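You operate a simulated robot arm through the tools that you are given. There is no shell and no other tool.

Carry out the task below with a simulated robot arm. There is one attempt and no reset: what you move stays moved.

JOB
A second-shelf plug has crept up: get that channel running again.
Fine: its meter shows DROP and 1 AL. Switch that channel off, press the plug home, press the meter's key, switch on. Don't strain the lead.

It is judged by the outcome, as a careful person would: the job done as asked, and still so three seconds after it is handed in. It fails if anything else is knocked over, pushed out of place, dropped, spilled or broken.

ROBOT AND FRAMES
A 7-joint arm with a two-finger parallel gripper, fixed in place. Base frame: the origin is on the floor under the middle of its stand, x ahead of it, y to its left, z up. Readings come in mm, rad, newtons and seconds.
It reaches about 1372 mm from its shoulder. Its first joint turns from -2.601 to 2.601 rad. Payload 3.43 kg.
Tool frame: the origin (TCP) lies between the finger pads and is the grasp point; the fingertips stand 30 mm ahead of it; z points along the fingers, y is the line along which they close. The gripper opens to 94 mm. The fingers are 28 mm wide and 10 mm thick; the gripper's body (50 by 96 mm) begins 55 mm behind the TCP.
Orientation is that of the tool frame in the base frame, as a unit quaternion [x, y, z, w]. With the fingers straight down and closing along the base's y, the tool's x points along the base's -x, its y along +y and its z along -z.

CONTROLS
- The arm moves only by the tool move_arm. Its argument "motion" is one flat list of numbers, 7 for each row, row after row: the shift along the tool's x, y, z in mm, then the turn, a rotation vector about the tool's x, y, z in degrees, then the opening in per cent of the stroke, from 0 (shut) to 100 (fully open). In form: [x, y, z, ax, ay, az, grip, x, y, z, ax, ay, az, grip, ...]. A call has 1 to 20 rows; each row is the pose to reach, as a shift and turn from the pose commanded when the call began, along the tool's axes at that moment. Rows are played at 5 a second. More than 50 mm and 0.15 rad between two rows, or a gripper value outside its range, and nothing of the call is played. Where a pose cannot be reached the arm comes as near as it can. A force on the tool above 40 N (or 10 N above the force at the start of the call, whichever is more), or a blocked arm, ends the call early, and 0.2 s more pass. The fingers move at their own pace (about 45 mm/s each) and stop on an object; they squeeze with about 43 N. The grip force told is the motor's: it shows also when the fingers shut on nothing. Time passes only in rows, and 0.2 s behind the last, so rows that repeat a pose let the fingers close. The reply holds the time, the measured pose of the TCP, the force on the tool along the base axes, the opening and the grip force, in the units named above and with some noise, with the torque about the TCP (base axes, N m) and any sound that the robot's microphone picked up.
- Cameras (640 x 400 px; columns grow to the right, rows downward): "scene" is fixed at [399, -648.8, 1203]; the picture's right is [0.43, -0.90, 0.00], its down [-0.52, -0.25, -0.82] and it looks along [0.74, 0.35, -0.58] (base axes); focal length 223 px, centre (320, 200). "wrist" rides on the gripper at [76, 14, -102] in the tool frame; the picture's right is [-0.18, 0.98, 0.00], its down [-0.75, -0.14, -0.64] and it looks along [-0.63, -0.12, 0.77] (tool axes); focal length 243 px, centre (320, 200). There is no depth. A picture from a camera that has moved, and an enlarged one, comes with that camera's place and axes in the base frame and with its lens.
- camera(camera): a new picture of that camera. It takes no simulated time.
- inspect(camera, box): a new picture of the part [left, top, right, bottom] of that camera's present view, enlarged. It takes no simulated time.
- close_job(): hands the job in; it is judged then, once.

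Places have to be worked out from the pictures, the camera data and where the tool is seen. Open the gripper and draw the arm clear of the work before you hand the job in, unless the task says otherwise.

The tools are called after "Call:" as name(argument=value, ...) on one line, values as JSON. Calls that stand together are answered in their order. move_arm: Moves the arm, as the interface text tells. Its arguments: {"type":"object","properties":{"motion":{"type":"array"}},"required":["motion"]} The other tools are called the same way: camera (camera) takes a picture; inspect (camera, box) takes an enlarged picture of a part of a camera's view; close_job () hands the job in.

At the start:

```text
time_s: 0.0
eef_pos: [819.1, -86.4, 1072.3]
tcp_rot: [0.0, 1.0, 0.0, 0.0]
contact_force: [-0.2, 0.1, 0.2]
torque: [0.01, -0.04, 0.0]
opening: 94.0
gripper_force: 0.0
```

scene: 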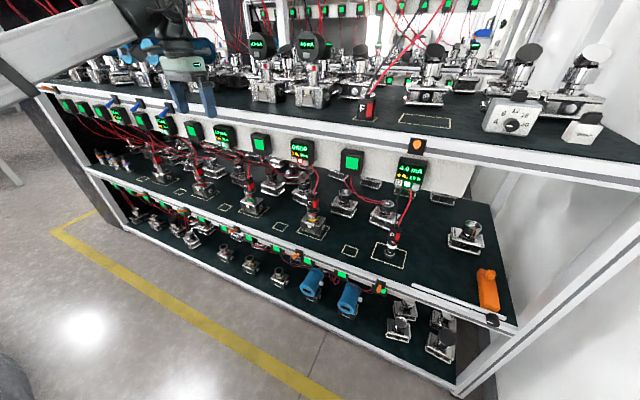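
wrist: 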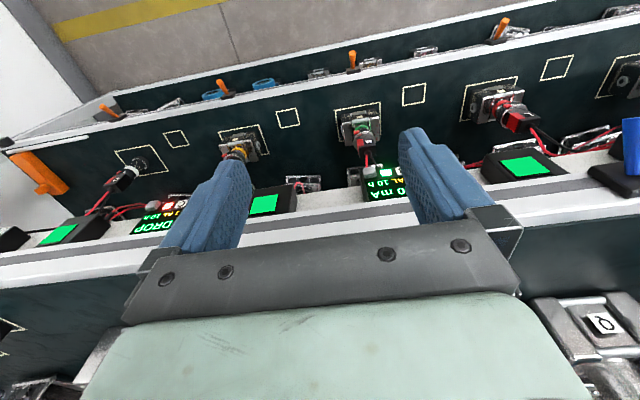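

I start by looking closely at the shelf and meters with both cameras, to find the meter showing DROP and the channel that belongs to it.

Call:
inspect(camera="scene", box=[240, 110, 480, 280])

Call:
inspect(camera="scene", box=[60, 80, 300, 250])

Call:
inspect(camera="wrist", box=[40, 60, 340, 260])

Call:
inspect(camera="wrist", box=[300, 20, 640, 230])

```text
2.35 times, centred on (360, 195) of scene
camera zoom: at [399.0, -648.8, 1203.0], right [0.43, -0.9, 0.0], down [-0.52, -0.25, -0.82], along [0.74, 0.35, -0.58], focal length 524 px, centre (226, 212)
```

zoom: 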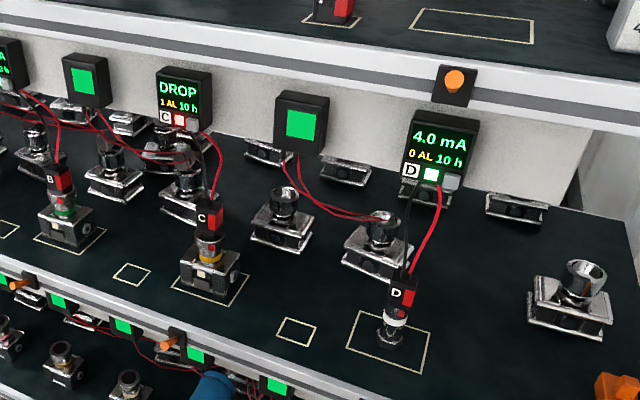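

```text
2.35 times, centred on (180, 165) of scene
camera zoom: at [399.0, -648.8, 1203.0], right [0.43, -0.9, 0.0], down [-0.52, -0.25, -0.82], along [0.74, 0.35, -0.58], focal length 524 px, centre (649, 282)
```

zoom: 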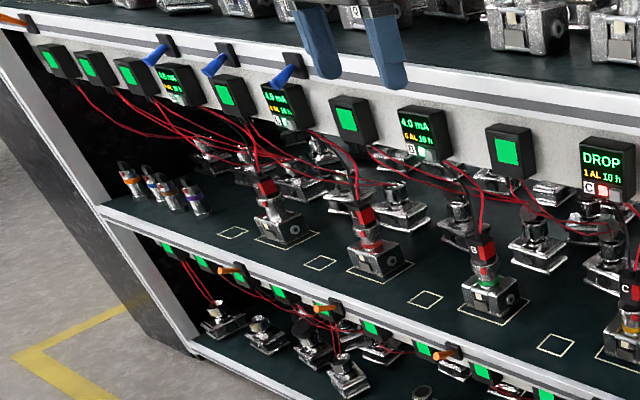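

```text
2.00 times, centred on (190, 160) of wrist
camera zoom: at [741.5, -71.3, 1174.6], right [0.18, 0.98, 0.0], down [0.75, -0.14, 0.64], along [0.63, -0.12, -0.77], focal length 485 px, centre (580, 280)
```

zoom: 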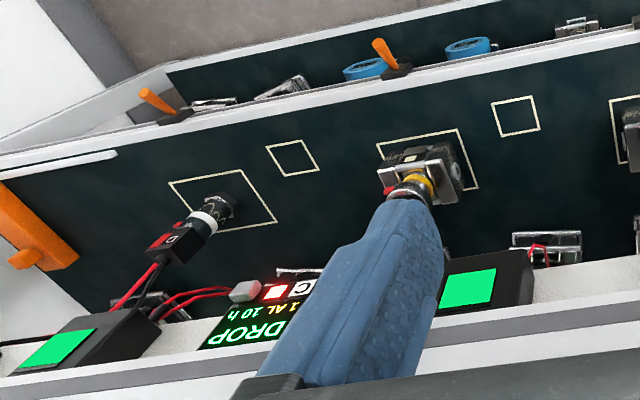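

```text
1.88 times, centred on (470, 125) of wrist
camera zoom: at [741.5, -71.3, 1174.6], right [0.18, 0.98, 0.0], down [0.75, -0.14, 0.64], along [0.63, -0.12, -0.77], focal length 457 px, centre (38, 341)
```

zoom: 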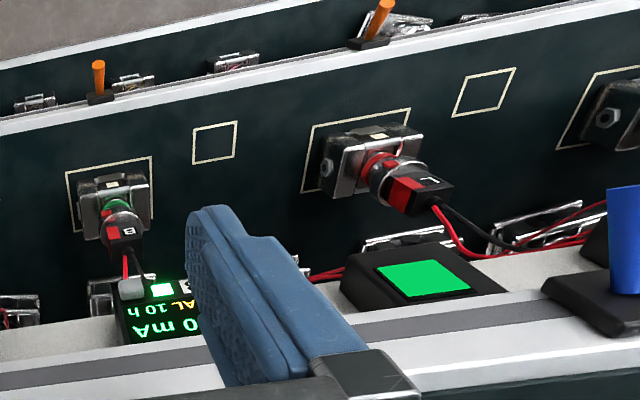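

The meter showing DROP / 1 AL is lettered C, and I triangulate it at about (936, -331, 939). I zoom in further to see plug C, the meter's key and the switch candidates.

Call:
inspect(camera="scene", box=[280, 130, 350, 240])

Call:
inspect(camera="scene", box=[360, 130, 440, 280])

Call:
inspect(camera="scene", box=[200, 210, 420, 320])

Call:
inspect(camera="scene", box=[400, 120, 520, 330])

Call:
inspect(camera="wrist", box=[90, 110, 250, 240])

```text
3.64 times, centred on (315, 185) of scene
camera zoom: at [399.0, -648.8, 1203.0], right [0.43, -0.9, 0.0], down [-0.52, -0.25, -0.82], along [0.74, 0.35, -0.58], focal length 810 px, centre (338, 254)
```

zoom: 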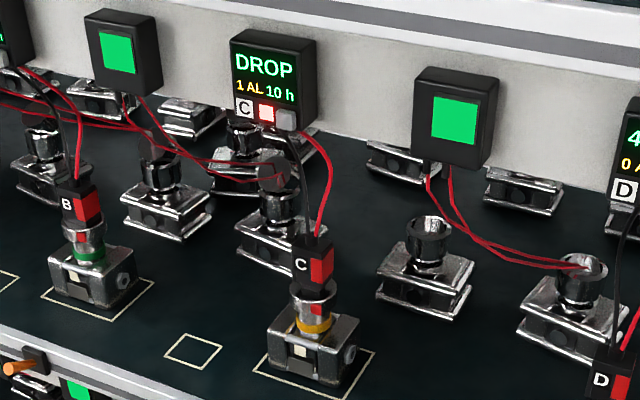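

```text
2.67 times, centred on (400, 205) of scene
camera zoom: at [399.0, -648.8, 1203.0], right [0.43, -0.9, 0.0], down [-0.52, -0.25, -0.82], along [0.74, 0.35, -0.58], focal length 594 px, centre (107, 187)
```

zoom: 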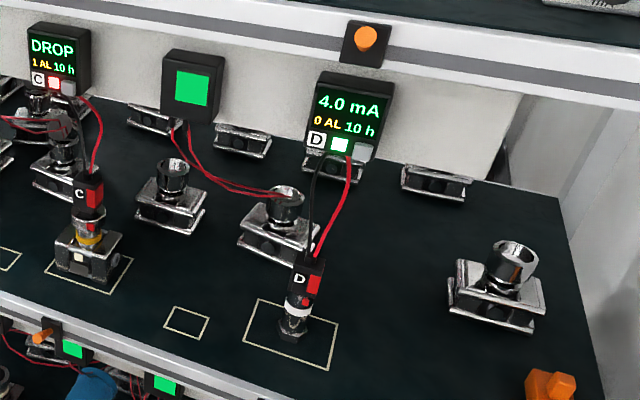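

```text
2.91 times, centred on (310, 265) of scene
camera zoom: at [399.0, -648.8, 1203.0], right [0.43, -0.9, 0.0], down [-0.52, -0.25, -0.82], along [0.74, 0.35, -0.58], focal length 648 px, centre (349, 11)
```

zoom: 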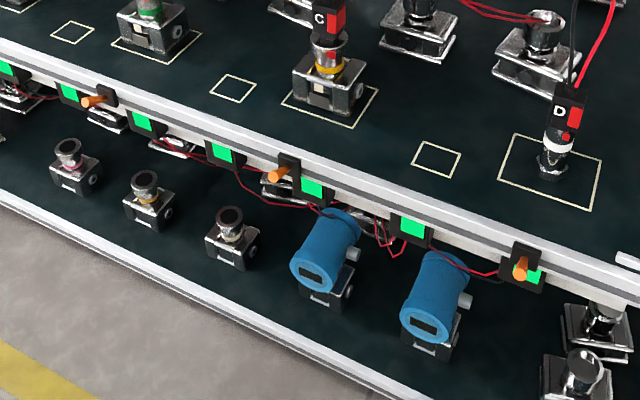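

```text
1.90 times, centred on (460, 225) of scene
camera zoom: at [399.0, -648.8, 1203.0], right [0.43, -0.9, 0.0], down [-0.52, -0.25, -0.82], along [0.74, 0.35, -0.58], focal length 424 px, centre (53, 152)
```

zoom: 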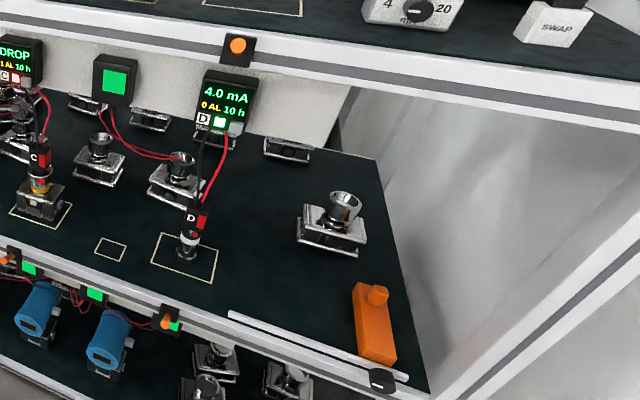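

```text
3.08 times, centred on (170, 175) of wrist
camera zoom: at [741.5, -71.3, 1174.6], right [0.18, 0.98, 0.0], down [0.75, -0.14, 0.64], along [0.63, -0.12, -0.77], focal length 746 px, centre (782, 277)
```

zoom: 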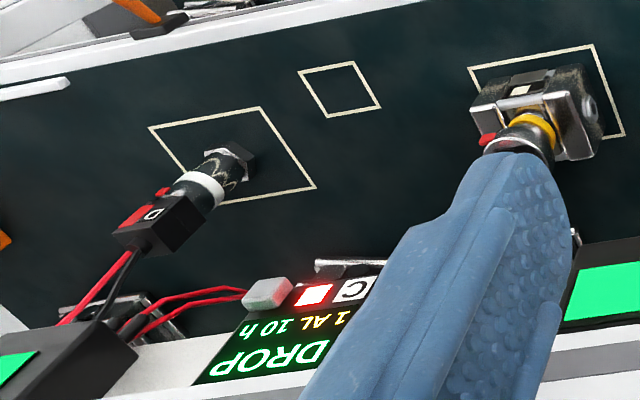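

Rough places: plug C about (1003, -333, 617), shelf surface z≈563, with an orange toggle on the shelf's front rail at about y≈-325, in line with C. I zoom in on the toggles to read their labels and states.

Call:
inspect(camera="scene", box=[275, 235, 325, 275])

Call:
inspect(camera="scene", box=[355, 265, 405, 305])

Call:
inspect(camera="scene", box=[395, 130, 445, 170])

Call:
inspect(camera="scene", box=[90, 85, 200, 150])

Call:
inspect(camera="scene", box=[290, 175, 340, 240])

Call:
inspect(camera="wrist", box=[80, 60, 260, 150])

```text
10.00 times, centred on (300, 255) of scene
camera zoom: at [399.0, -648.8, 1203.0], right [0.43, -0.9, 0.0], down [-0.52, -0.25, -0.82], along [0.74, 0.35, -0.58], focal length 2229 px, centre (520, -350)
```

zoom: 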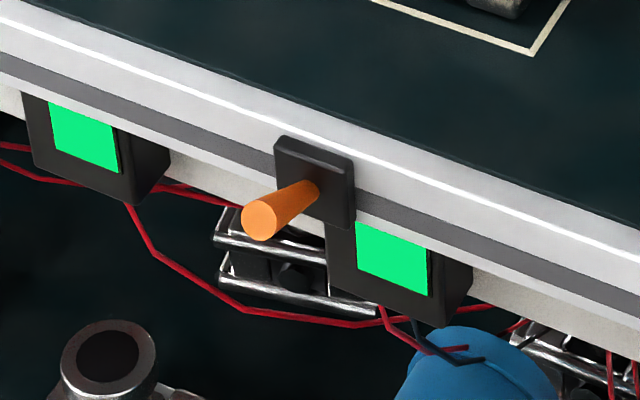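

```text
10.00 times, centred on (380, 285) of scene
camera zoom: at [399.0, -648.8, 1203.0], right [0.43, -0.9, 0.0], down [-0.52, -0.25, -0.82], along [0.74, 0.35, -0.58], focal length 2229 px, centre (-280, -650)
```

zoom: 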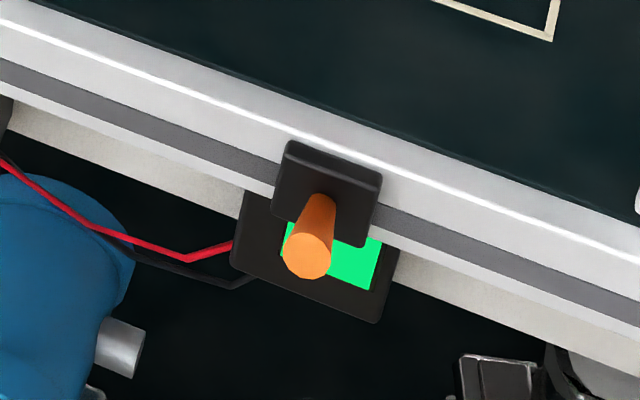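

```text
10.00 times, centred on (420, 150) of scene
camera zoom: at [399.0, -648.8, 1203.0], right [0.43, -0.9, 0.0], down [-0.52, -0.25, -0.82], along [0.74, 0.35, -0.58], focal length 2229 px, centre (-680, 700)
```

zoom: 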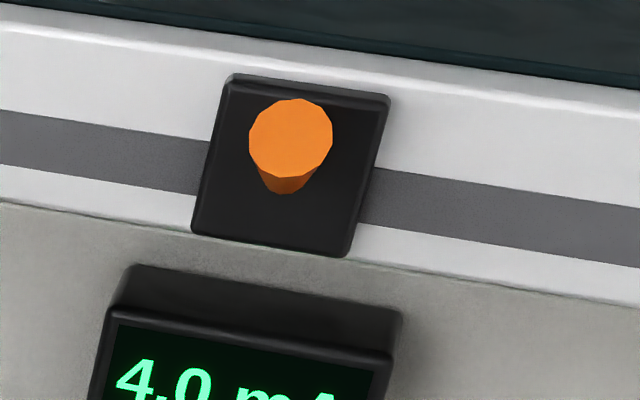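

```text
5.82 times, centred on (145, 118) of scene
camera zoom: at [399.0, -648.8, 1203.0], right [0.43, -0.9, 0.0], down [-0.52, -0.25, -0.82], along [0.74, 0.35, -0.58], focal length 1297 px, centre (1338, 680)
```

zoom: 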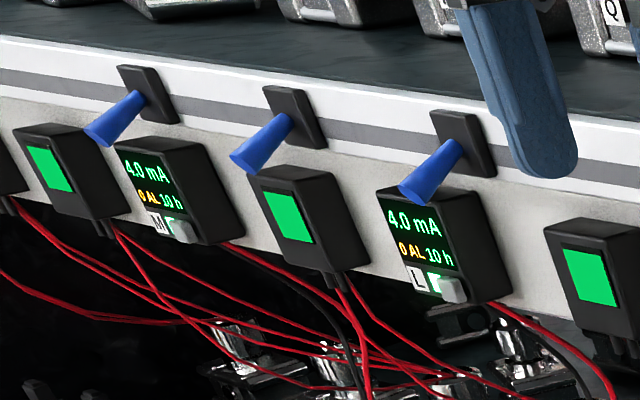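

```text
6.15 times, centred on (315, 208) of scene
camera zoom: at [399.0, -648.8, 1203.0], right [0.43, -0.9, 0.0], down [-0.52, -0.25, -0.82], along [0.74, 0.35, -0.58], focal length 1372 px, centre (351, 154)
```

zoom: 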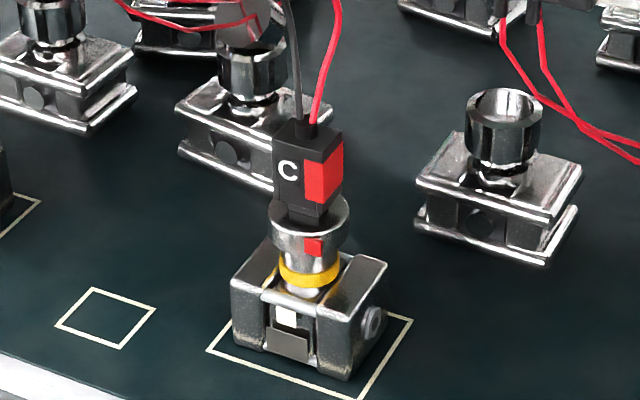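

```text
3.56 times, centred on (170, 105) of wrist
camera zoom: at [741.5, -71.3, 1174.6], right [0.18, 0.98, 0.0], down [0.75, -0.14, 0.64], along [0.63, -0.12, -0.77], focal length 863 px, centre (853, 538)
```

zoom: 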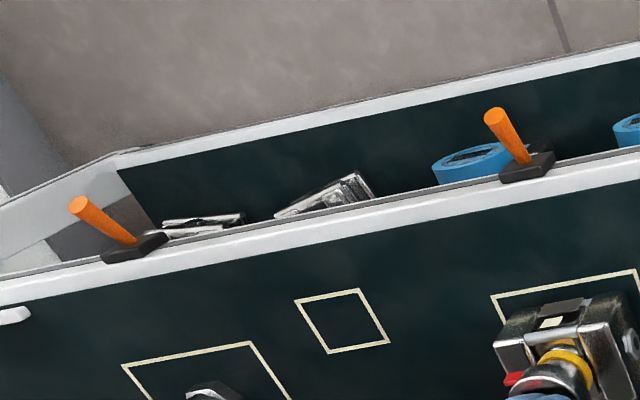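

The levers on the second-shelf rail sit one per plug, at y≈-639, -325, -8, 308 and 619. That makes C's switch the one at about (874, -325, 540). I now compare plug C with the seated plugs B and D, and look at the meter's key.

Call:
inspect(camera="scene", box=[230, 150, 280, 215])

Call:
inspect(camera="scene", box=[365, 215, 415, 280])

Call:
inspect(camera="scene", box=[280, 132, 325, 172])

Call:
inspect(camera="scene", box=[300, 185, 325, 215])

Call:
inspect(camera="scene", box=[395, 152, 435, 202])

```text
6.15 times, centred on (255, 182) of scene
camera zoom: at [399.0, -648.8, 1203.0], right [0.43, -0.9, 0.0], down [-0.52, -0.25, -0.82], along [0.74, 0.35, -0.58], focal length 1372 px, centre (720, 308)
```

zoom: 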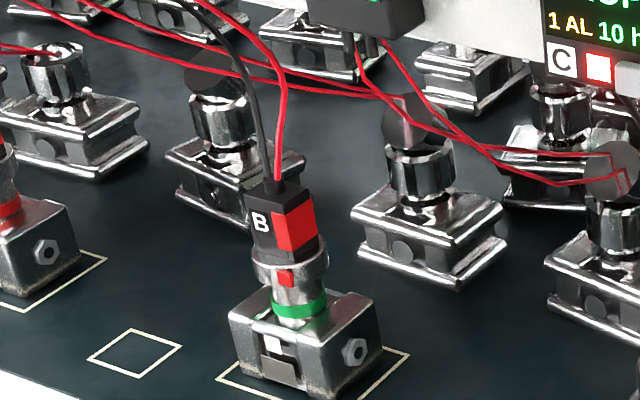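

```text
6.15 times, centred on (390, 248) of scene
camera zoom: at [399.0, -648.8, 1203.0], right [0.43, -0.9, 0.0], down [-0.52, -0.25, -0.82], along [0.74, 0.35, -0.58], focal length 1372 px, centre (-111, -92)
```

zoom: 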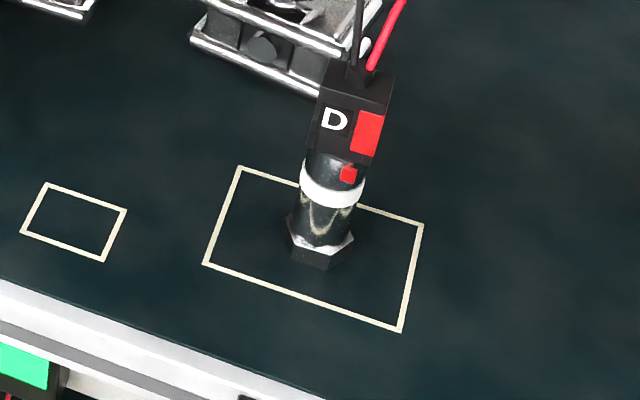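

```text
10.00 times, centred on (302, 152) of scene
camera zoom: at [399.0, -648.8, 1203.0], right [0.43, -0.9, 0.0], down [-0.52, -0.25, -0.82], along [0.74, 0.35, -0.58], focal length 2229 px, centre (495, 680)
```

zoom: 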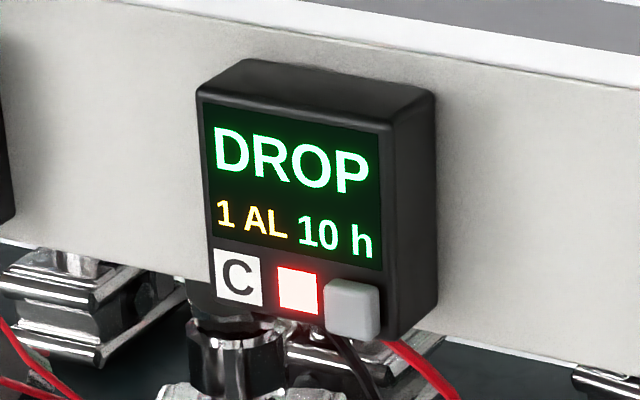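

```text
13.33 times, centred on (312, 200) of scene
camera zoom: at [399.0, -648.8, 1203.0], right [0.43, -0.9, 0.0], down [-0.52, -0.25, -0.82], along [0.74, 0.35, -0.58], focal length 2972 px, centre (420, 200)
```

zoom: 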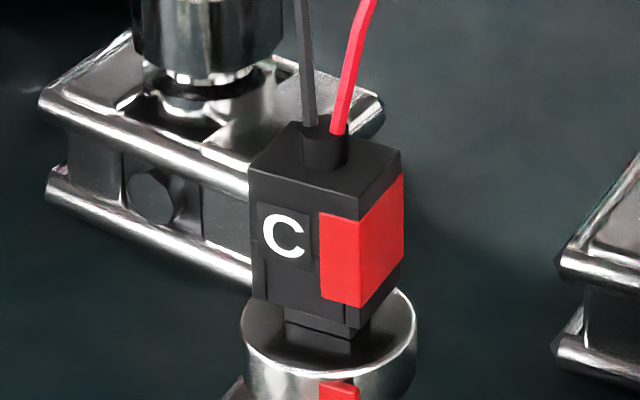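

```text
8.00 times, centred on (415, 177) of scene
camera zoom: at [399.0, -648.8, 1203.0], right [0.43, -0.9, 0.0], down [-0.52, -0.25, -0.82], along [0.74, 0.35, -0.58], focal length 1783 px, centre (-440, 384)
```

zoom: 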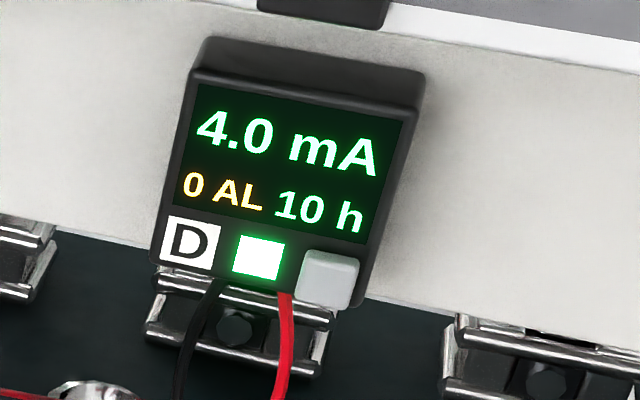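

Plug C's body stands a few millimetres proud of its metal collar, while B and D sit flush. The C lever triangulates to root (887, -331, 539) and tip (851, -333, 560), so it points up, like the working channels. I back the arm away from the shelves, go lower, and tilt the fingers forward for a closer front view.

Call:
move_arm(motion=[35, -10, 0, 0, 0, 0, 60, 70, -25, 0, 0, 0, 0, 30, 105, -40, 0, 0, 0, 0, 0, 140, -55, 0, 0, 0, 0, 0, 170, -70, 10, 0, -7, 0, 0, 180, -90, 40, 0, -14, 0, 0, 190, -110, 75, 0, -21, 0, 0, 195, -130, 110, 0, -28, 0, 0, 195, -150, 145, 0, -35, 0, 0, 195, -170, 180, 0, -42, 0, 0, 195, -190, 215, 0, -49, 0, 0, 195, -210, 250, 0, -56, 0, 0, 195, -230, 285, 0, -60, 0, 0, 195, -244, 320, 0, -60, 0, 0])

```text
time_s: 3.0
eef_pos: [622.6, -334.3, 752.1]
tcp_rot: [0.0, 0.865, -0.001, 0.501]
contact_force: [0.5, -0.1, 0.0]
torque: [0.01, -0.03, 0.01]
opening: 0.0
gripper_force: 33.5
```

The arm is at (622.6, -334, 752) with the fingers forward and 30° below horizontal. I check both views.

Call:
camera(camera="scene")

Call:
camera(camera="wrist")

```text
taken
```

scene: 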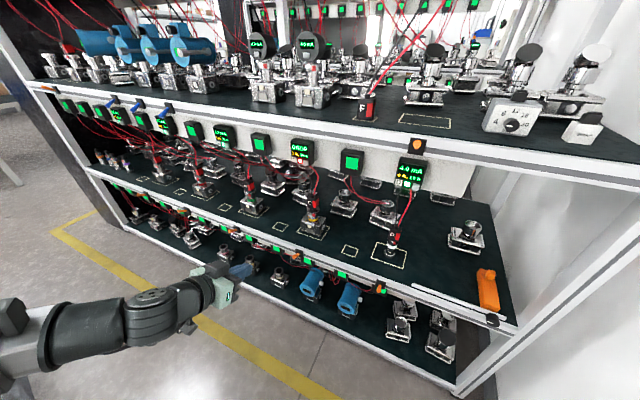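

```text
taken
camera wrist: at [494.5, -318.3, 738.0], right [0.09, 0.98, 0.16], down [-0.18, -0.14, 0.97], along [0.98, -0.12, 0.16], focal length 243 px, centre (320, 200)
```

wrist: 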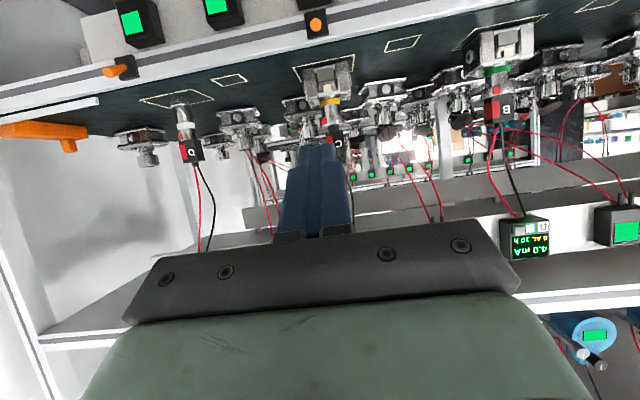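

The wrist view (upside down) shows the rail lever and plug C straight ahead. I zoom in to triangulate them better.

Call:
inspect(camera="wrist", box=[260, 0, 400, 90])

Call:
inspect(camera="wrist", box=[280, 70, 400, 150])

Call:
inspect(camera="wrist", box=[440, 20, 560, 130])

Call:
inspect(camera="scene", box=[270, 125, 340, 270])

```text
4.44 times, centred on (330, 45) of wrist
camera zoom: at [494.5, -318.3, 738.0], right [0.09, 0.98, 0.16], down [-0.18, -0.14, 0.97], along [0.98, -0.12, 0.16], focal length 1078 px, centre (276, 889)
```

zoom: 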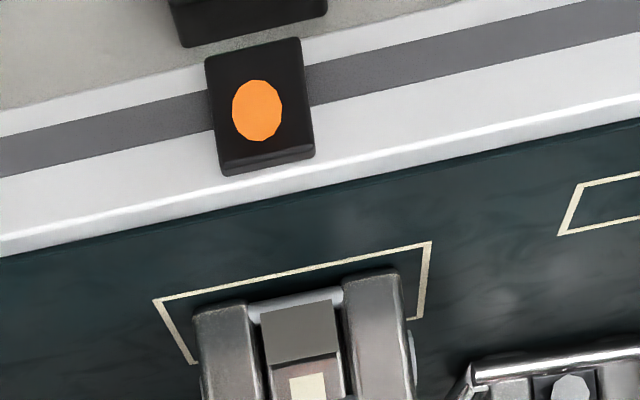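

```text
5.00 times, centred on (340, 110) of wrist
camera zoom: at [494.5, -318.3, 738.0], right [0.09, 0.98, 0.16], down [-0.18, -0.14, 0.97], along [0.98, -0.12, 0.16], focal length 1213 px, centre (220, 650)
```

zoom: 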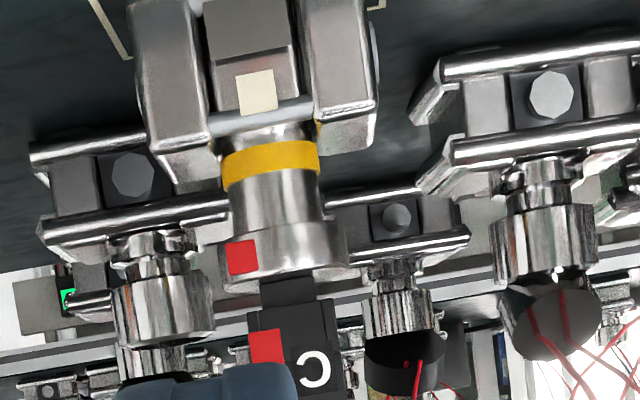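

```text
3.64 times, centred on (500, 75) of wrist
camera zoom: at [494.5, -318.3, 738.0], right [0.09, 0.98, 0.16], down [-0.18, -0.14, 0.97], along [0.98, -0.12, 0.16], focal length 882 px, centre (-334, 654)
```

zoom: 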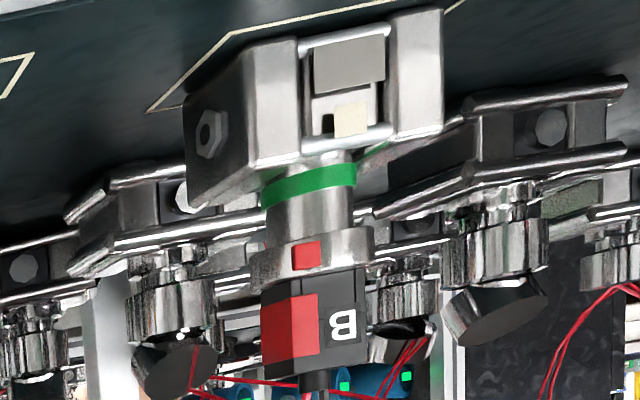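

```text
2.76 times, centred on (305, 198) of scene
camera zoom: at [399.0, -648.8, 1203.0], right [0.43, -0.9, 0.0], down [-0.52, -0.25, -0.82], along [0.74, 0.35, -0.58], focal length 615 px, centre (361, 207)
```

zoom: 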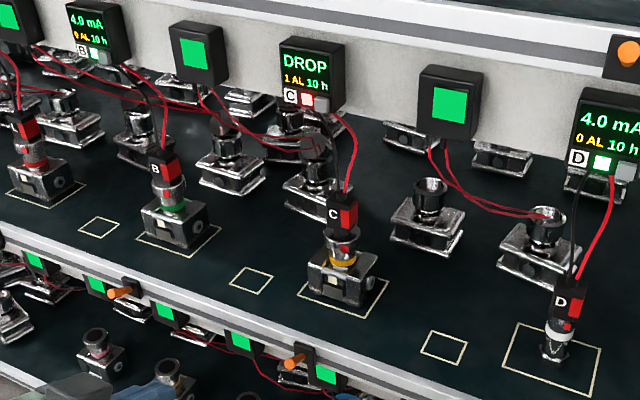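

Now the lever tip is at about (851, -331, 562), pointing up at ~30°, with its plate at x≈880 and the shelf top at z≈567. With the fingers closed I move to just above the lever, TCP (839, -331, 617).

Call:
move_arm(motion=[1.5, 0.5, 43, 0, 0, 0, 0, 3, 1, 86, 0, 0, 0, 0, 4.5, 1.5, 129, 0, 0, 0, 0, 6, 2, 172, 0, 0, 0, 0, 7.5, 2.5, 214, 0, 0, 0, 0, 8.8, 3.3, 255, 0, 0, 0, 0])

Call:
camera(camera="wrist")

Call:
inspect(camera="scene", box=[230, 200, 360, 290])

```text
time_s: 4.4
eef_pos: [841.5, -326.7, 616.1]
tcp_rot: [0.0, 0.866, 0.0, 0.5]
contact_force: [0.0, 0.0, -0.1]
torque: [-0.02, -0.02, -0.02]
opening: 0.0
gripper_force: 33.2
```

```text
taken
camera wrist: at [713.6, -312.6, 600.9], right [0.09, 0.98, 0.16], down [-0.18, -0.14, 0.97], along [0.98, -0.12, 0.16], focal length 243 px, centre (320, 200)
```

wrist: 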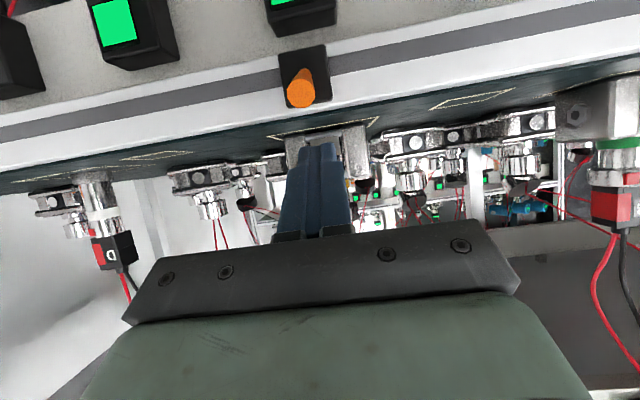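

```text
4.44 times, centred on (295, 245) of scene
camera zoom: at [399.0, -648.8, 1203.0], right [0.43, -0.9, 0.0], down [-0.52, -0.25, -0.82], along [0.74, 0.35, -0.58], focal length 991 px, centre (431, 0)
```

zoom: 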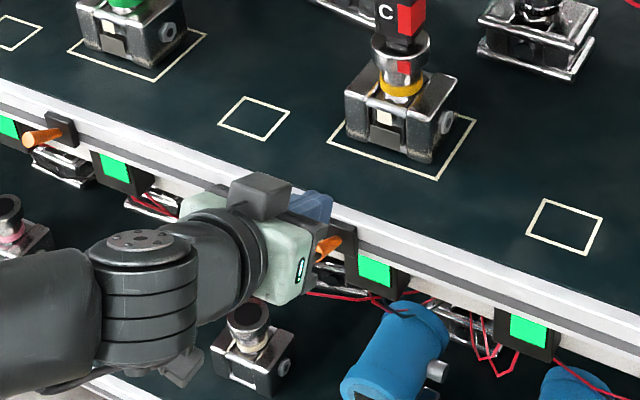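

The fingertips are above the lever, which sits at y≈-332, so I shift 4.5 mm right. Then I press straight down in small steps to flip it off.

Call:
move_arm(motion=[0, -4.5, 0, 0, 0, 0, 0, 8.66, -4.5, 5, 0, 0, 0, 0, 17.3, -4.5, 10, 0, 0, 0, 0, 24.2, -4.5, 14, 0, 0, 0, 0, 29.4, -4.5, 17, 0, 0, 0, 0, 34.6, -4.5, 20, 0, 0, 0, 0, 39.8, -4.5, 23, 0, 0, 0, 0])

Call:
camera(camera="wrist")

Call:
inspect(camera="scene", box=[260, 130, 360, 280])

```text
time_s: 6.0
eef_pos: [839.7, -333.1, 571.2]
tcp_rot: [0.001, 0.866, 0.0, 0.5]
contact_force: [-0.7, -1.3, 0.3]
torque: [0.01, 0.0, 0.02]
opening: 0.0
gripper_force: 33.7
```

```text
taken
camera wrist: at [712.2, -317.2, 556.2], right [0.09, 0.98, 0.16], down [-0.18, -0.14, 0.97], along [0.98, -0.12, 0.16], focal length 243 px, centre (320, 200)
```

wrist: 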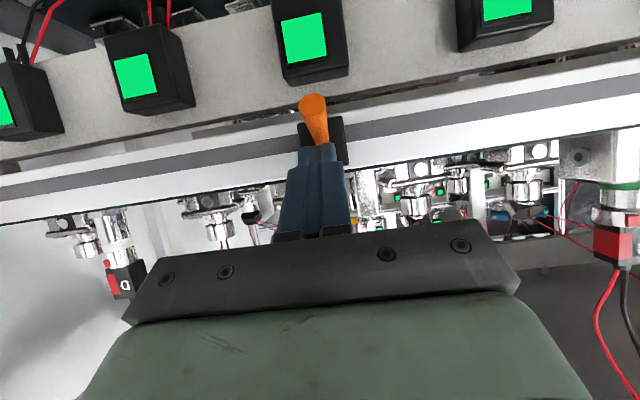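

```text
2.67 times, centred on (310, 205) of scene
camera zoom: at [399.0, -648.8, 1203.0], right [0.43, -0.9, 0.0], down [-0.52, -0.25, -0.82], along [0.74, 0.35, -0.58], focal length 594 px, centre (347, 187)
```

zoom: 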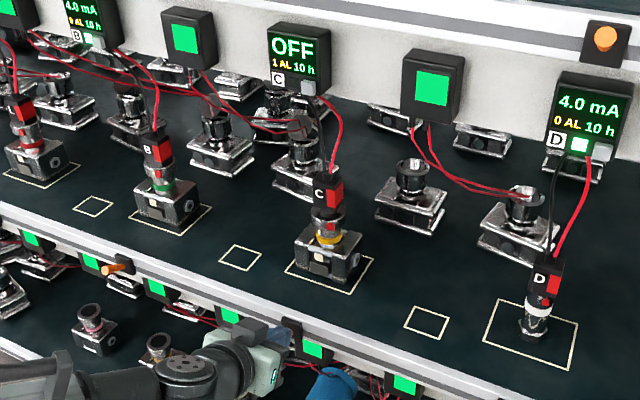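

Meter C now reads OFF with its lamp dark, and the other channels are unchanged. I retreat, raise to plug height and open the fingers, so I can look at plug C between them.

Call:
move_arm(motion=[0, 0, -40, 0, 0, 0, 0, 0, 0, -80, 0, 0, 0, 0, 0, 0, -120, 0, 0, 0, 0, -32, 0, -138, 0, 0, 0, 30, -64, 0, -157, 0, 0, 0, 60, -95, 0, -175, 0, 0, 0, 100, -95, 0, -175, 0, 0, 0, 100, -95, 0, -175, 0, 0, 0, 100])

Call:
camera(camera="wrist")

Call:
camera(camera="scene")

```text
time_s: 7.8
eef_pos: [736.1, -332.6, 740.8]
tcp_rot: [0.0, 0.866, 0.0, 0.5]
contact_force: [0.6, 0.8, -0.1]
torque: [0.0, 0.02, -0.02]
opening: 94.1
gripper_force: 0.0
```

```text
taken
camera wrist: at [608.7, -318.1, 725.4], right [0.09, 0.98, 0.16], down [-0.18, -0.14, 0.97], along [0.98, -0.12, 0.16], focal length 243 px, centre (320, 200)
```

wrist: 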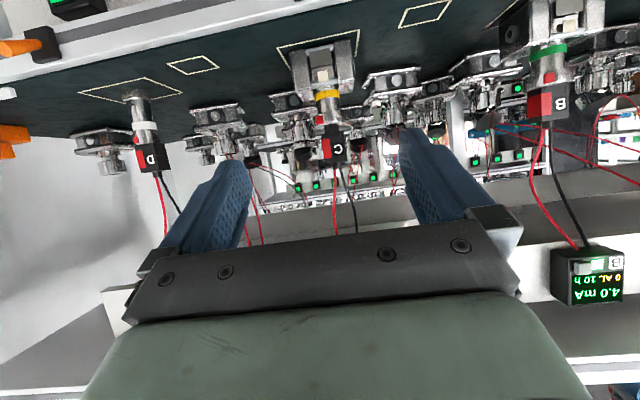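

```text
taken
```

scene: 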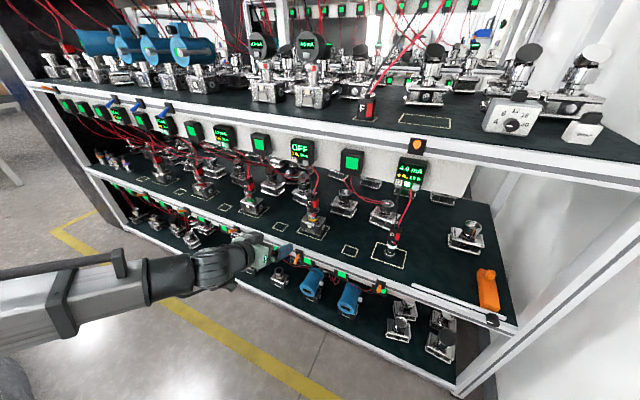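

The plug is visible between the open fingers. I zoom in to measure its body, the gap above the collar and the lead's route.

Call:
inspect(camera="wrist", box=[270, 20, 400, 120])

Call:
inspect(camera="wrist", box=[290, 80, 390, 170])

Call:
inspect(camera="wrist", box=[270, 110, 420, 240])

Call:
inspect(camera="scene", box=[290, 140, 340, 235])

```text
4.00 times, centred on (335, 70) of wrist
camera zoom: at [608.7, -318.1, 725.4], right [0.09, 0.98, 0.16], down [-0.18, -0.14, 0.97], along [0.98, -0.12, 0.16], focal length 970 px, centre (260, 720)
```

zoom: 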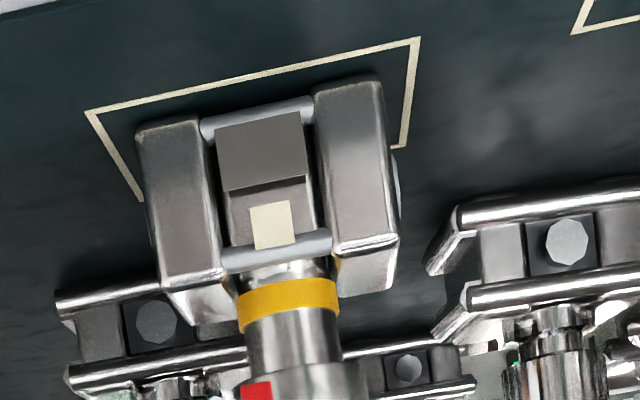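

```text
4.44 times, centred on (340, 125) of wrist
camera zoom: at [608.7, -318.1, 725.4], right [0.09, 0.98, 0.16], down [-0.18, -0.14, 0.97], along [0.98, -0.12, 0.16], focal length 1078 px, centre (231, 533)
```

zoom: 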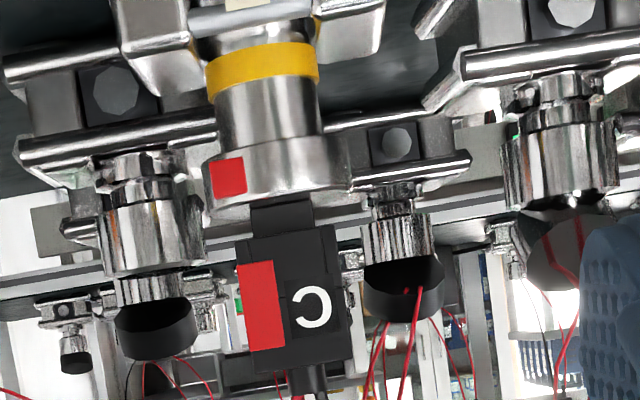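

```text
3.08 times, centred on (345, 175) of wrist
camera zoom: at [608.7, -318.1, 725.4], right [0.09, 0.98, 0.16], down [-0.18, -0.14, 0.97], along [0.98, -0.12, 0.16], focal length 746 px, centre (243, 277)
```

zoom: 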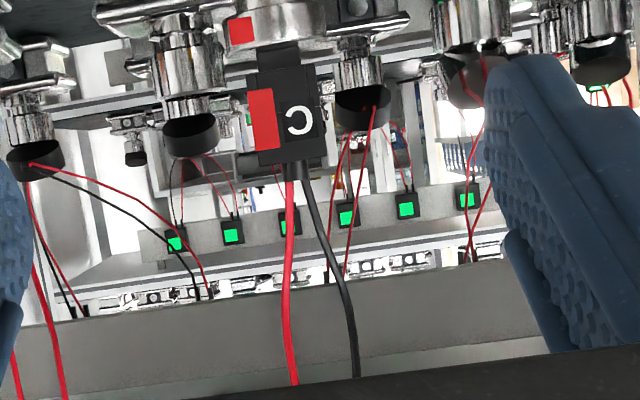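

```text
4.21 times, centred on (315, 188) of scene
camera zoom: at [399.0, -648.8, 1203.0], right [0.43, -0.9, 0.0], down [-0.52, -0.25, -0.82], along [0.74, 0.35, -0.58], focal length 938 px, centre (341, 253)
```

zoom: 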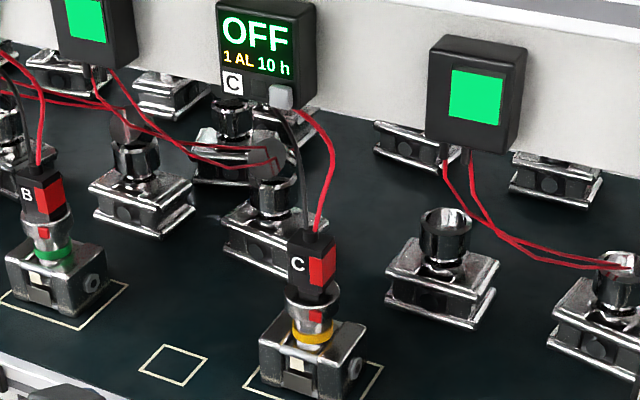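

I place plug C's body at centre ≈(1011, -331, 711), from z 689 to 733, about 36 mm wide, with a ~10 mm gap above the collar. The lead rises from its top and bows away from the gripper. I approach with the fingers straddling the plug in y, and stop short of it to check.

Call:
move_arm(motion=[-17, 0.1, 35, 0, 0, 0, 80, -34, 0.2, 70, 0, 0, 0, 80, -51, 0.3, 105, 0, 0, 0, 80, -68, 0.4, 140, 0, 0, 0, 80, -84, 0.5, 173, 0, 0, 0, 80])

Call:
camera(camera="wrist")

Call:
inspect(camera="scene", box=[240, 130, 380, 260])

```text
time_s: 9.0
eef_pos: [929.5, -332.0, 727.4]
tcp_rot: [0.0, 0.866, 0.0, 0.5]
contact_force: [0.6, -0.5, 0.5]
torque: [0.08, 0.0, 0.0]
opening: 75.3
gripper_force: 0.1
```

```text
taken
camera wrist: at [800.9, -316.2, 712.1], right [0.09, 0.98, 0.16], down [-0.18, -0.14, 0.97], along [0.98, -0.12, 0.16], focal length 243 px, centre (320, 200)
```

wrist: 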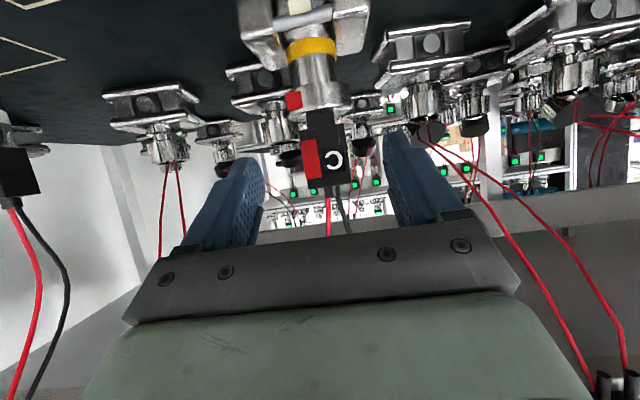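

```text
3.08 times, centred on (310, 195) of scene
camera zoom: at [399.0, -648.8, 1203.0], right [0.43, -0.9, 0.0], down [-0.52, -0.25, -0.82], along [0.74, 0.35, -0.58], focal length 686 px, centre (351, 215)
```

zoom: 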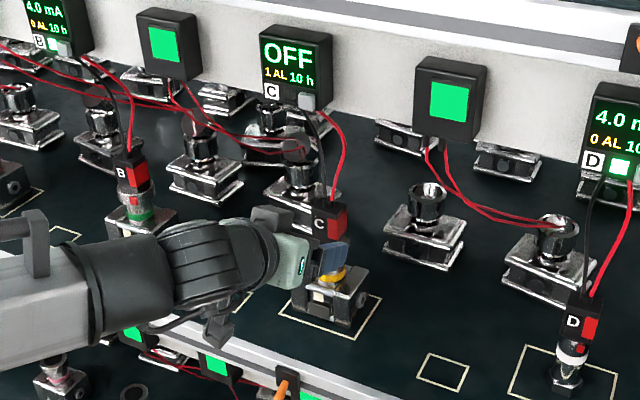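

The plug is centred between the fingers. I zoom in to refine its position before closing in.

Call:
inspect(camera="wrist", box=[260, 60, 390, 220])

Call:
inspect(camera="wrist", box=[180, 90, 460, 240])

```text
2.50 times, centred on (325, 140) of wrist
camera zoom: at [800.9, -316.2, 712.1], right [0.09, 0.98, 0.16], down [-0.18, -0.14, 0.97], along [0.98, -0.12, 0.16], focal length 606 px, centre (308, 350)
```

zoom: 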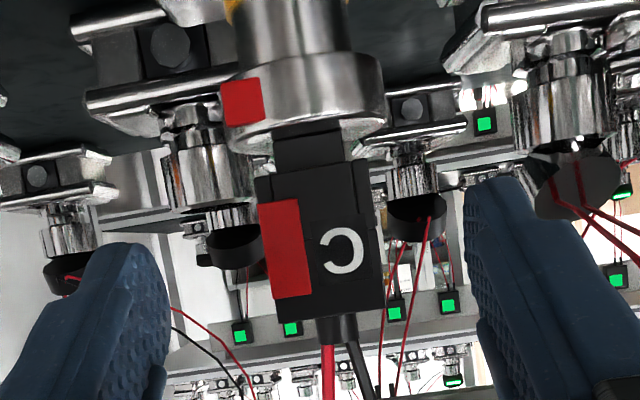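

```text
2.29 times, centred on (320, 165) of wrist
camera zoom: at [800.9, -316.2, 712.1], right [0.09, 0.98, 0.16], down [-0.18, -0.14, 0.97], along [0.98, -0.12, 0.16], focal length 555 px, centre (320, 280)
```

zoom: 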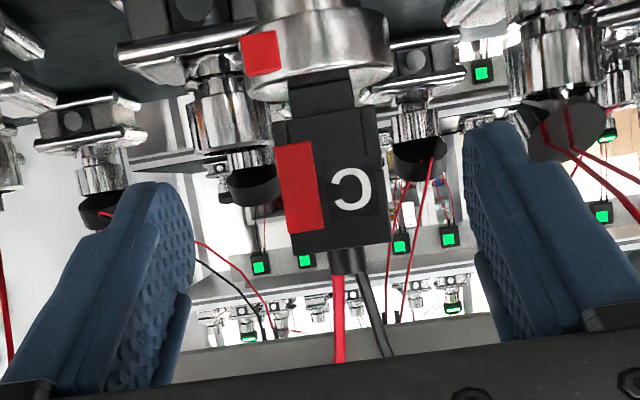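

Refined: the plug's front face is at x≈992, y centre ≈-330, body z 688–734, and the collar top is at ≈680, so the gap is about 8 mm. I move the TCP to (1004, -330.5, 723) with the fingers still open, then look.

Call:
move_arm(motion=[-12, 0.3, 23, 0, 0, 0, 80, -23, 0.5, 45, 0, 0, 0, 80, -34.3, 0.6, 67.7, 0, 0, 0, 80, -34.3, 0.6, 67.7, 0, 0, 0, 70])

Call:
camera(camera="wrist")

Call:
inspect(camera="scene", box=[260, 130, 380, 250])

```text
time_s: 10.0
eef_pos: [1003.3, -330.1, 723.9]
tcp_rot: [0.0, 0.866, 0.0, 0.499]
contact_force: [0.4, 0.4, 0.6]
torque: [0.02, 0.02, 0.02]
opening: 66.0
gripper_force: 0.0
```

```text
taken
camera wrist: at [875.5, -315.7, 709.2], right [0.09, 0.98, 0.16], down [-0.18, -0.14, 0.97], along [0.98, -0.12, 0.16], focal length 243 px, centre (320, 200)
```

wrist: 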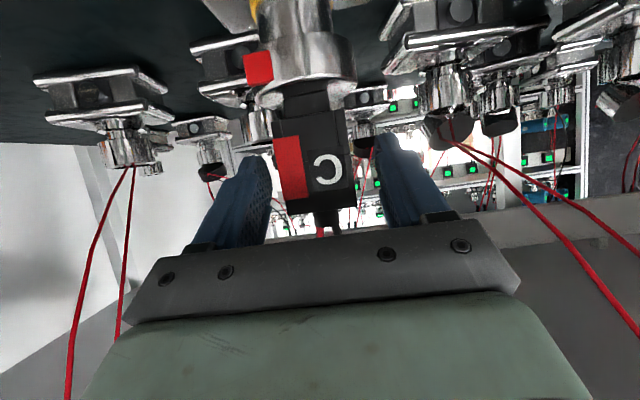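

```text
3.33 times, centred on (320, 190) of scene
camera zoom: at [399.0, -648.8, 1203.0], right [0.43, -0.9, 0.0], down [-0.52, -0.25, -0.82], along [0.74, 0.35, -0.58], focal length 743 px, centre (320, 233)
```

zoom: 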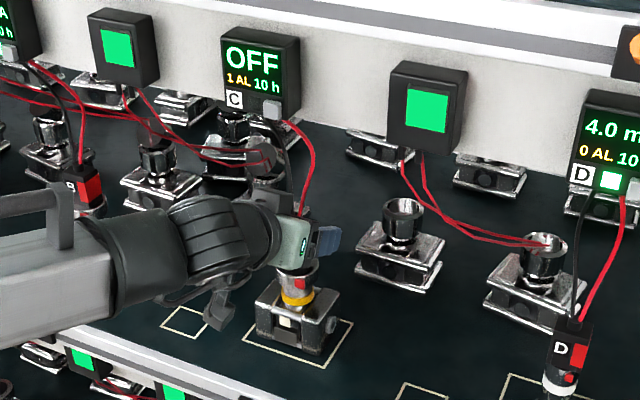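

The fingers straddle the plug body and the lead is free above it. I close gently to grip it, without moving yet.

Call:
move_arm(motion=[0, 0, 0, 0, 0, 0, 45, 0, 0, 0, 0, 0, 0, 30, 0, 0, 0, 0, 0, 0, 0, 0, 0, 0, 0, 0, 0, 0])

Call:
inspect(camera="wrist", box=[220, 40, 440, 240])

```text
time_s: 11.0
eef_pos: [1002.2, -330.3, 724.4]
tcp_rot: [0.0, 0.866, 0.0, 0.5]
contact_force: [-0.3, -0.5, -0.1]
torque: [0.02, -0.03, -0.02]
opening: 38.6
gripper_force: 43.3
```

```text
2.00 times, centred on (330, 140) of wrist
camera zoom: at [875.3, -315.9, 709.2], right [0.09, 0.98, 0.16], down [-0.18, -0.14, 0.97], along [0.98, -0.12, 0.16], focal length 485 px, centre (300, 320)
```

zoom: 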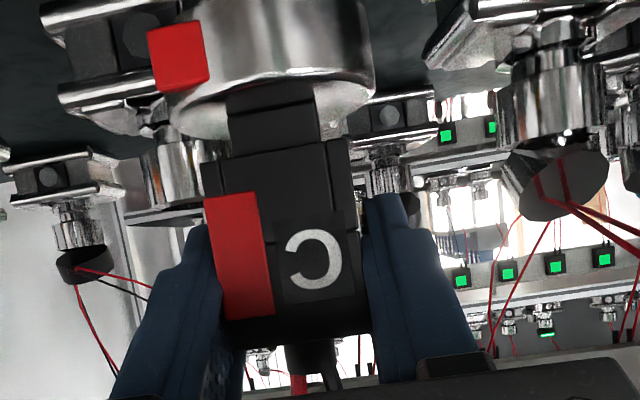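

The grip holds the plug body at 38.6 mm wide with no side force. I press straight down in 2 mm steps, watching the force.

Call:
move_arm(motion=[1.73, 0, 1, 0, 0, 0, 0, 3.46, 0, 2, 0, 0, 0, 0, 5.2, 0, 3, 0, 0, 0, 0])

```text
time_s: 11.8
eef_pos: [1003.8, -330.9, 716.8]
tcp_rot: [0.0, 0.867, 0.0, 0.499]
contact_force: [0.0, -0.8, -6.5]
torque: [-0.01, 0.01, -0.04]
opening: 38.4
gripper_force: 43.3
```

The TCP went down about 6.5 mm with light resistance. I check the remaining gap.

Call:
inspect(camera="wrist", box=[220, 40, 440, 240])

Call:
inspect(camera="scene", box=[290, 170, 350, 240])

```text
2.00 times, centred on (330, 140) of wrist
camera zoom: at [875.6, -315.4, 702.2], right [0.09, 0.98, 0.16], down [-0.18, -0.14, 0.97], along [0.98, -0.12, 0.16], focal length 485 px, centre (300, 320)
```

zoom: 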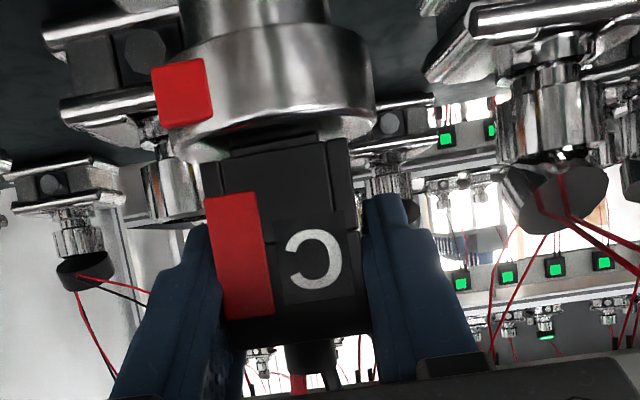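

```text
5.71 times, centred on (320, 205) of scene
camera zoom: at [399.0, -648.8, 1203.0], right [0.43, -0.9, 0.0], down [-0.52, -0.25, -0.82], along [0.74, 0.35, -0.58], focal length 1274 px, centre (320, 171)
```

zoom: 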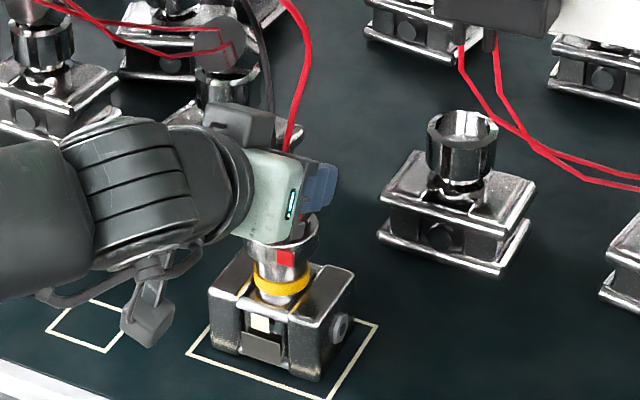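

The plug moves down with the fingers and the neck is nearly gone. I keep pressing in 1 mm steps until it seats and the force rises.

Call:
move_arm(motion=[0.87, 0, 0.5, 0, 0, 0, 0, 1.73, 0, 1, 0, 0, 0, 0, 2.6, 0, 1.5, 0, 0, 0, 0, 3.46, 0, 2, 0, 0, 0, 0])

Call:
inspect(camera="wrist", box=[220, 40, 440, 240])

```text
time_s: 12.8
eef_pos: [1004.2, -330.1, 713.1]
tcp_rot: [0.0, 0.866, -0.001, 0.5]
contact_force: [0.5, 0.4, -0.3]
torque: [0.0, 0.04, 0.0]
opening: 38.2
gripper_force: 43.3
```

```text
2.00 times, centred on (330, 140) of wrist
camera zoom: at [876.1, -315.8, 698.6], right [0.09, 0.98, 0.16], down [-0.18, -0.14, 0.97], along [0.98, -0.12, 0.16], focal length 485 px, centre (300, 320)
```

zoom: 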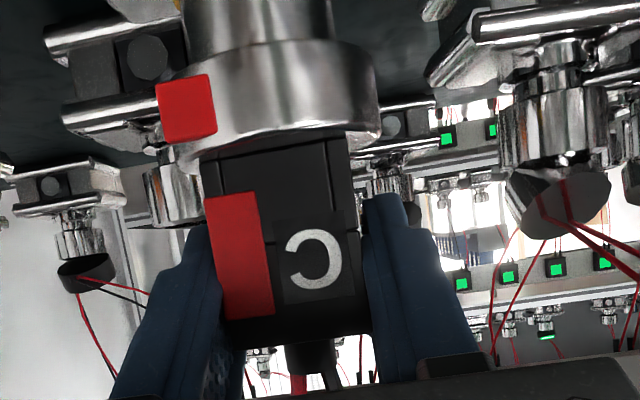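

It has moved ~11 mm in all, with no hard stop felt yet. I continue in 1 mm steps until it bottoms.

Call:
move_arm(motion=[0.87, 0, 0.5, 0, 0, 0, 0, 1.73, 0, 1, 0, 0, 0, 0])

Call:
inspect(camera="wrist", box=[220, 40, 440, 240])

Call:
inspect(camera="scene", box=[290, 170, 350, 240])

```text
time_s: 13.4
eef_pos: [1003.7, -330.3, 714.2]
tcp_rot: [0.001, 0.866, 0.0, 0.501]
contact_force: [5.4, 0.3, 19.5]
torque: [-0.1, -0.04, 0.02]
opening: 38.4
gripper_force: 43.3
```

```text
2.00 times, centred on (330, 140) of wrist
camera zoom: at [876.0, -315.6, 698.1], right [0.09, 0.98, 0.16], down [-0.18, -0.14, 0.97], along [0.98, -0.12, 0.17], focal length 485 px, centre (300, 320)
```

zoom: 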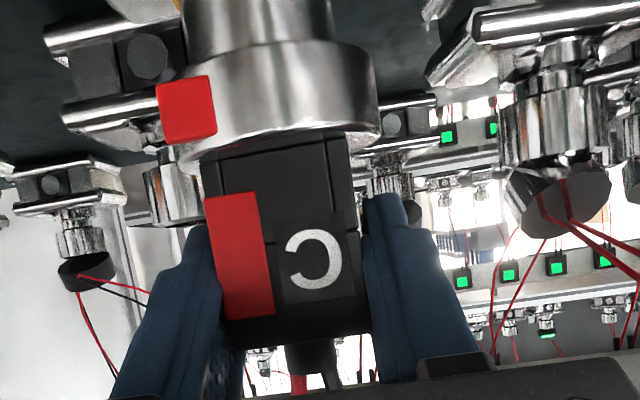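

```text
5.71 times, centred on (320, 205) of scene
camera zoom: at [399.0, -648.8, 1203.0], right [0.43, -0.9, 0.0], down [-0.52, -0.25, -0.82], along [0.74, 0.35, -0.58], focal length 1274 px, centre (320, 171)
```

zoom: 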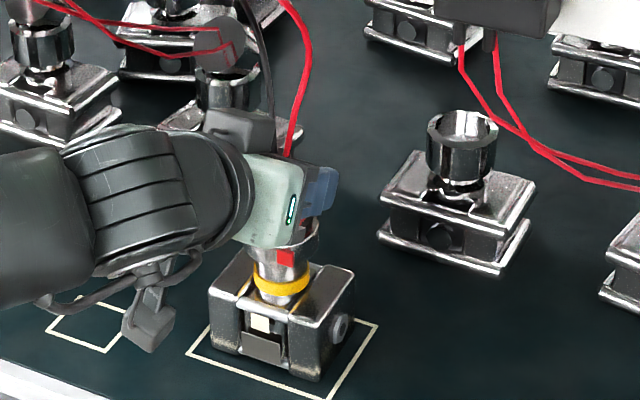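

It has hit a firm stop: 19.5 N and no further travel. I press 0.8 mm more to confirm it is home.

Call:
move_arm(motion=[0.7, 0, 0.4, 0, 0, 0, 0, 0.7, 0, 0.4, 0, 0, 0, 0])

```text
time_s: 14.0
eef_pos: [1002.9, -329.8, 713.6]
tcp_rot: [0.0, 0.865, -0.001, 0.502]
contact_force: [8.9, -1.5, 36.7]
torque: [-0.05, -0.05, 0.01]
opening: 38.7
gripper_force: 42.6
```

The force rose to 36.7 N with no motion, so the plug is home. I back off the commanded 2 mm to take the load off, then open the fingers.

Call:
move_arm(motion=[-1.73, 0, -1, 0, 0, 0, 0, -1.73, 0, -1, 0, 0, 0, 15, -1.73, 0, -1, 0, 0, 0, 60, -1.73, 0, -1, 0, 0, 0, 80, -1.73, 0, -1, 0, 0, 0, 80])

Call:
inspect(camera="wrist", box=[220, 40, 440, 240])

```text
time_s: 15.2
eef_pos: [1004.2, -331.1, 710.8]
tcp_rot: [0.0, 0.866, 0.0, 0.5]
contact_force: [0.4, 0.6, 1.4]
torque: [-0.01, -0.05, 0.0]
opening: 75.1
gripper_force: 0.1
```

```text
2.00 times, centred on (330, 140) of wrist
camera zoom: at [875.7, -315.8, 696.4], right [0.09, 0.98, 0.16], down [-0.18, -0.14, 0.97], along [0.98, -0.12, 0.16], focal length 485 px, centre (300, 320)
```

zoom: 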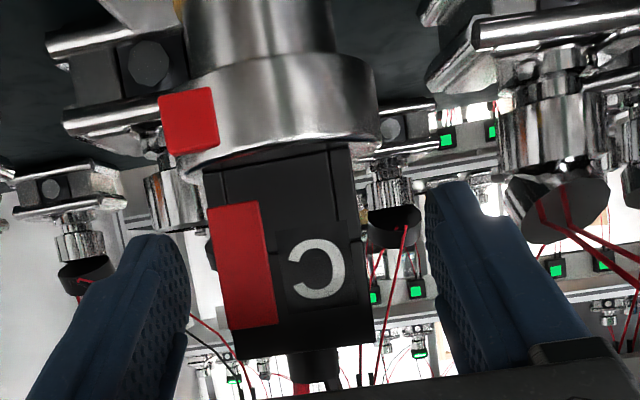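

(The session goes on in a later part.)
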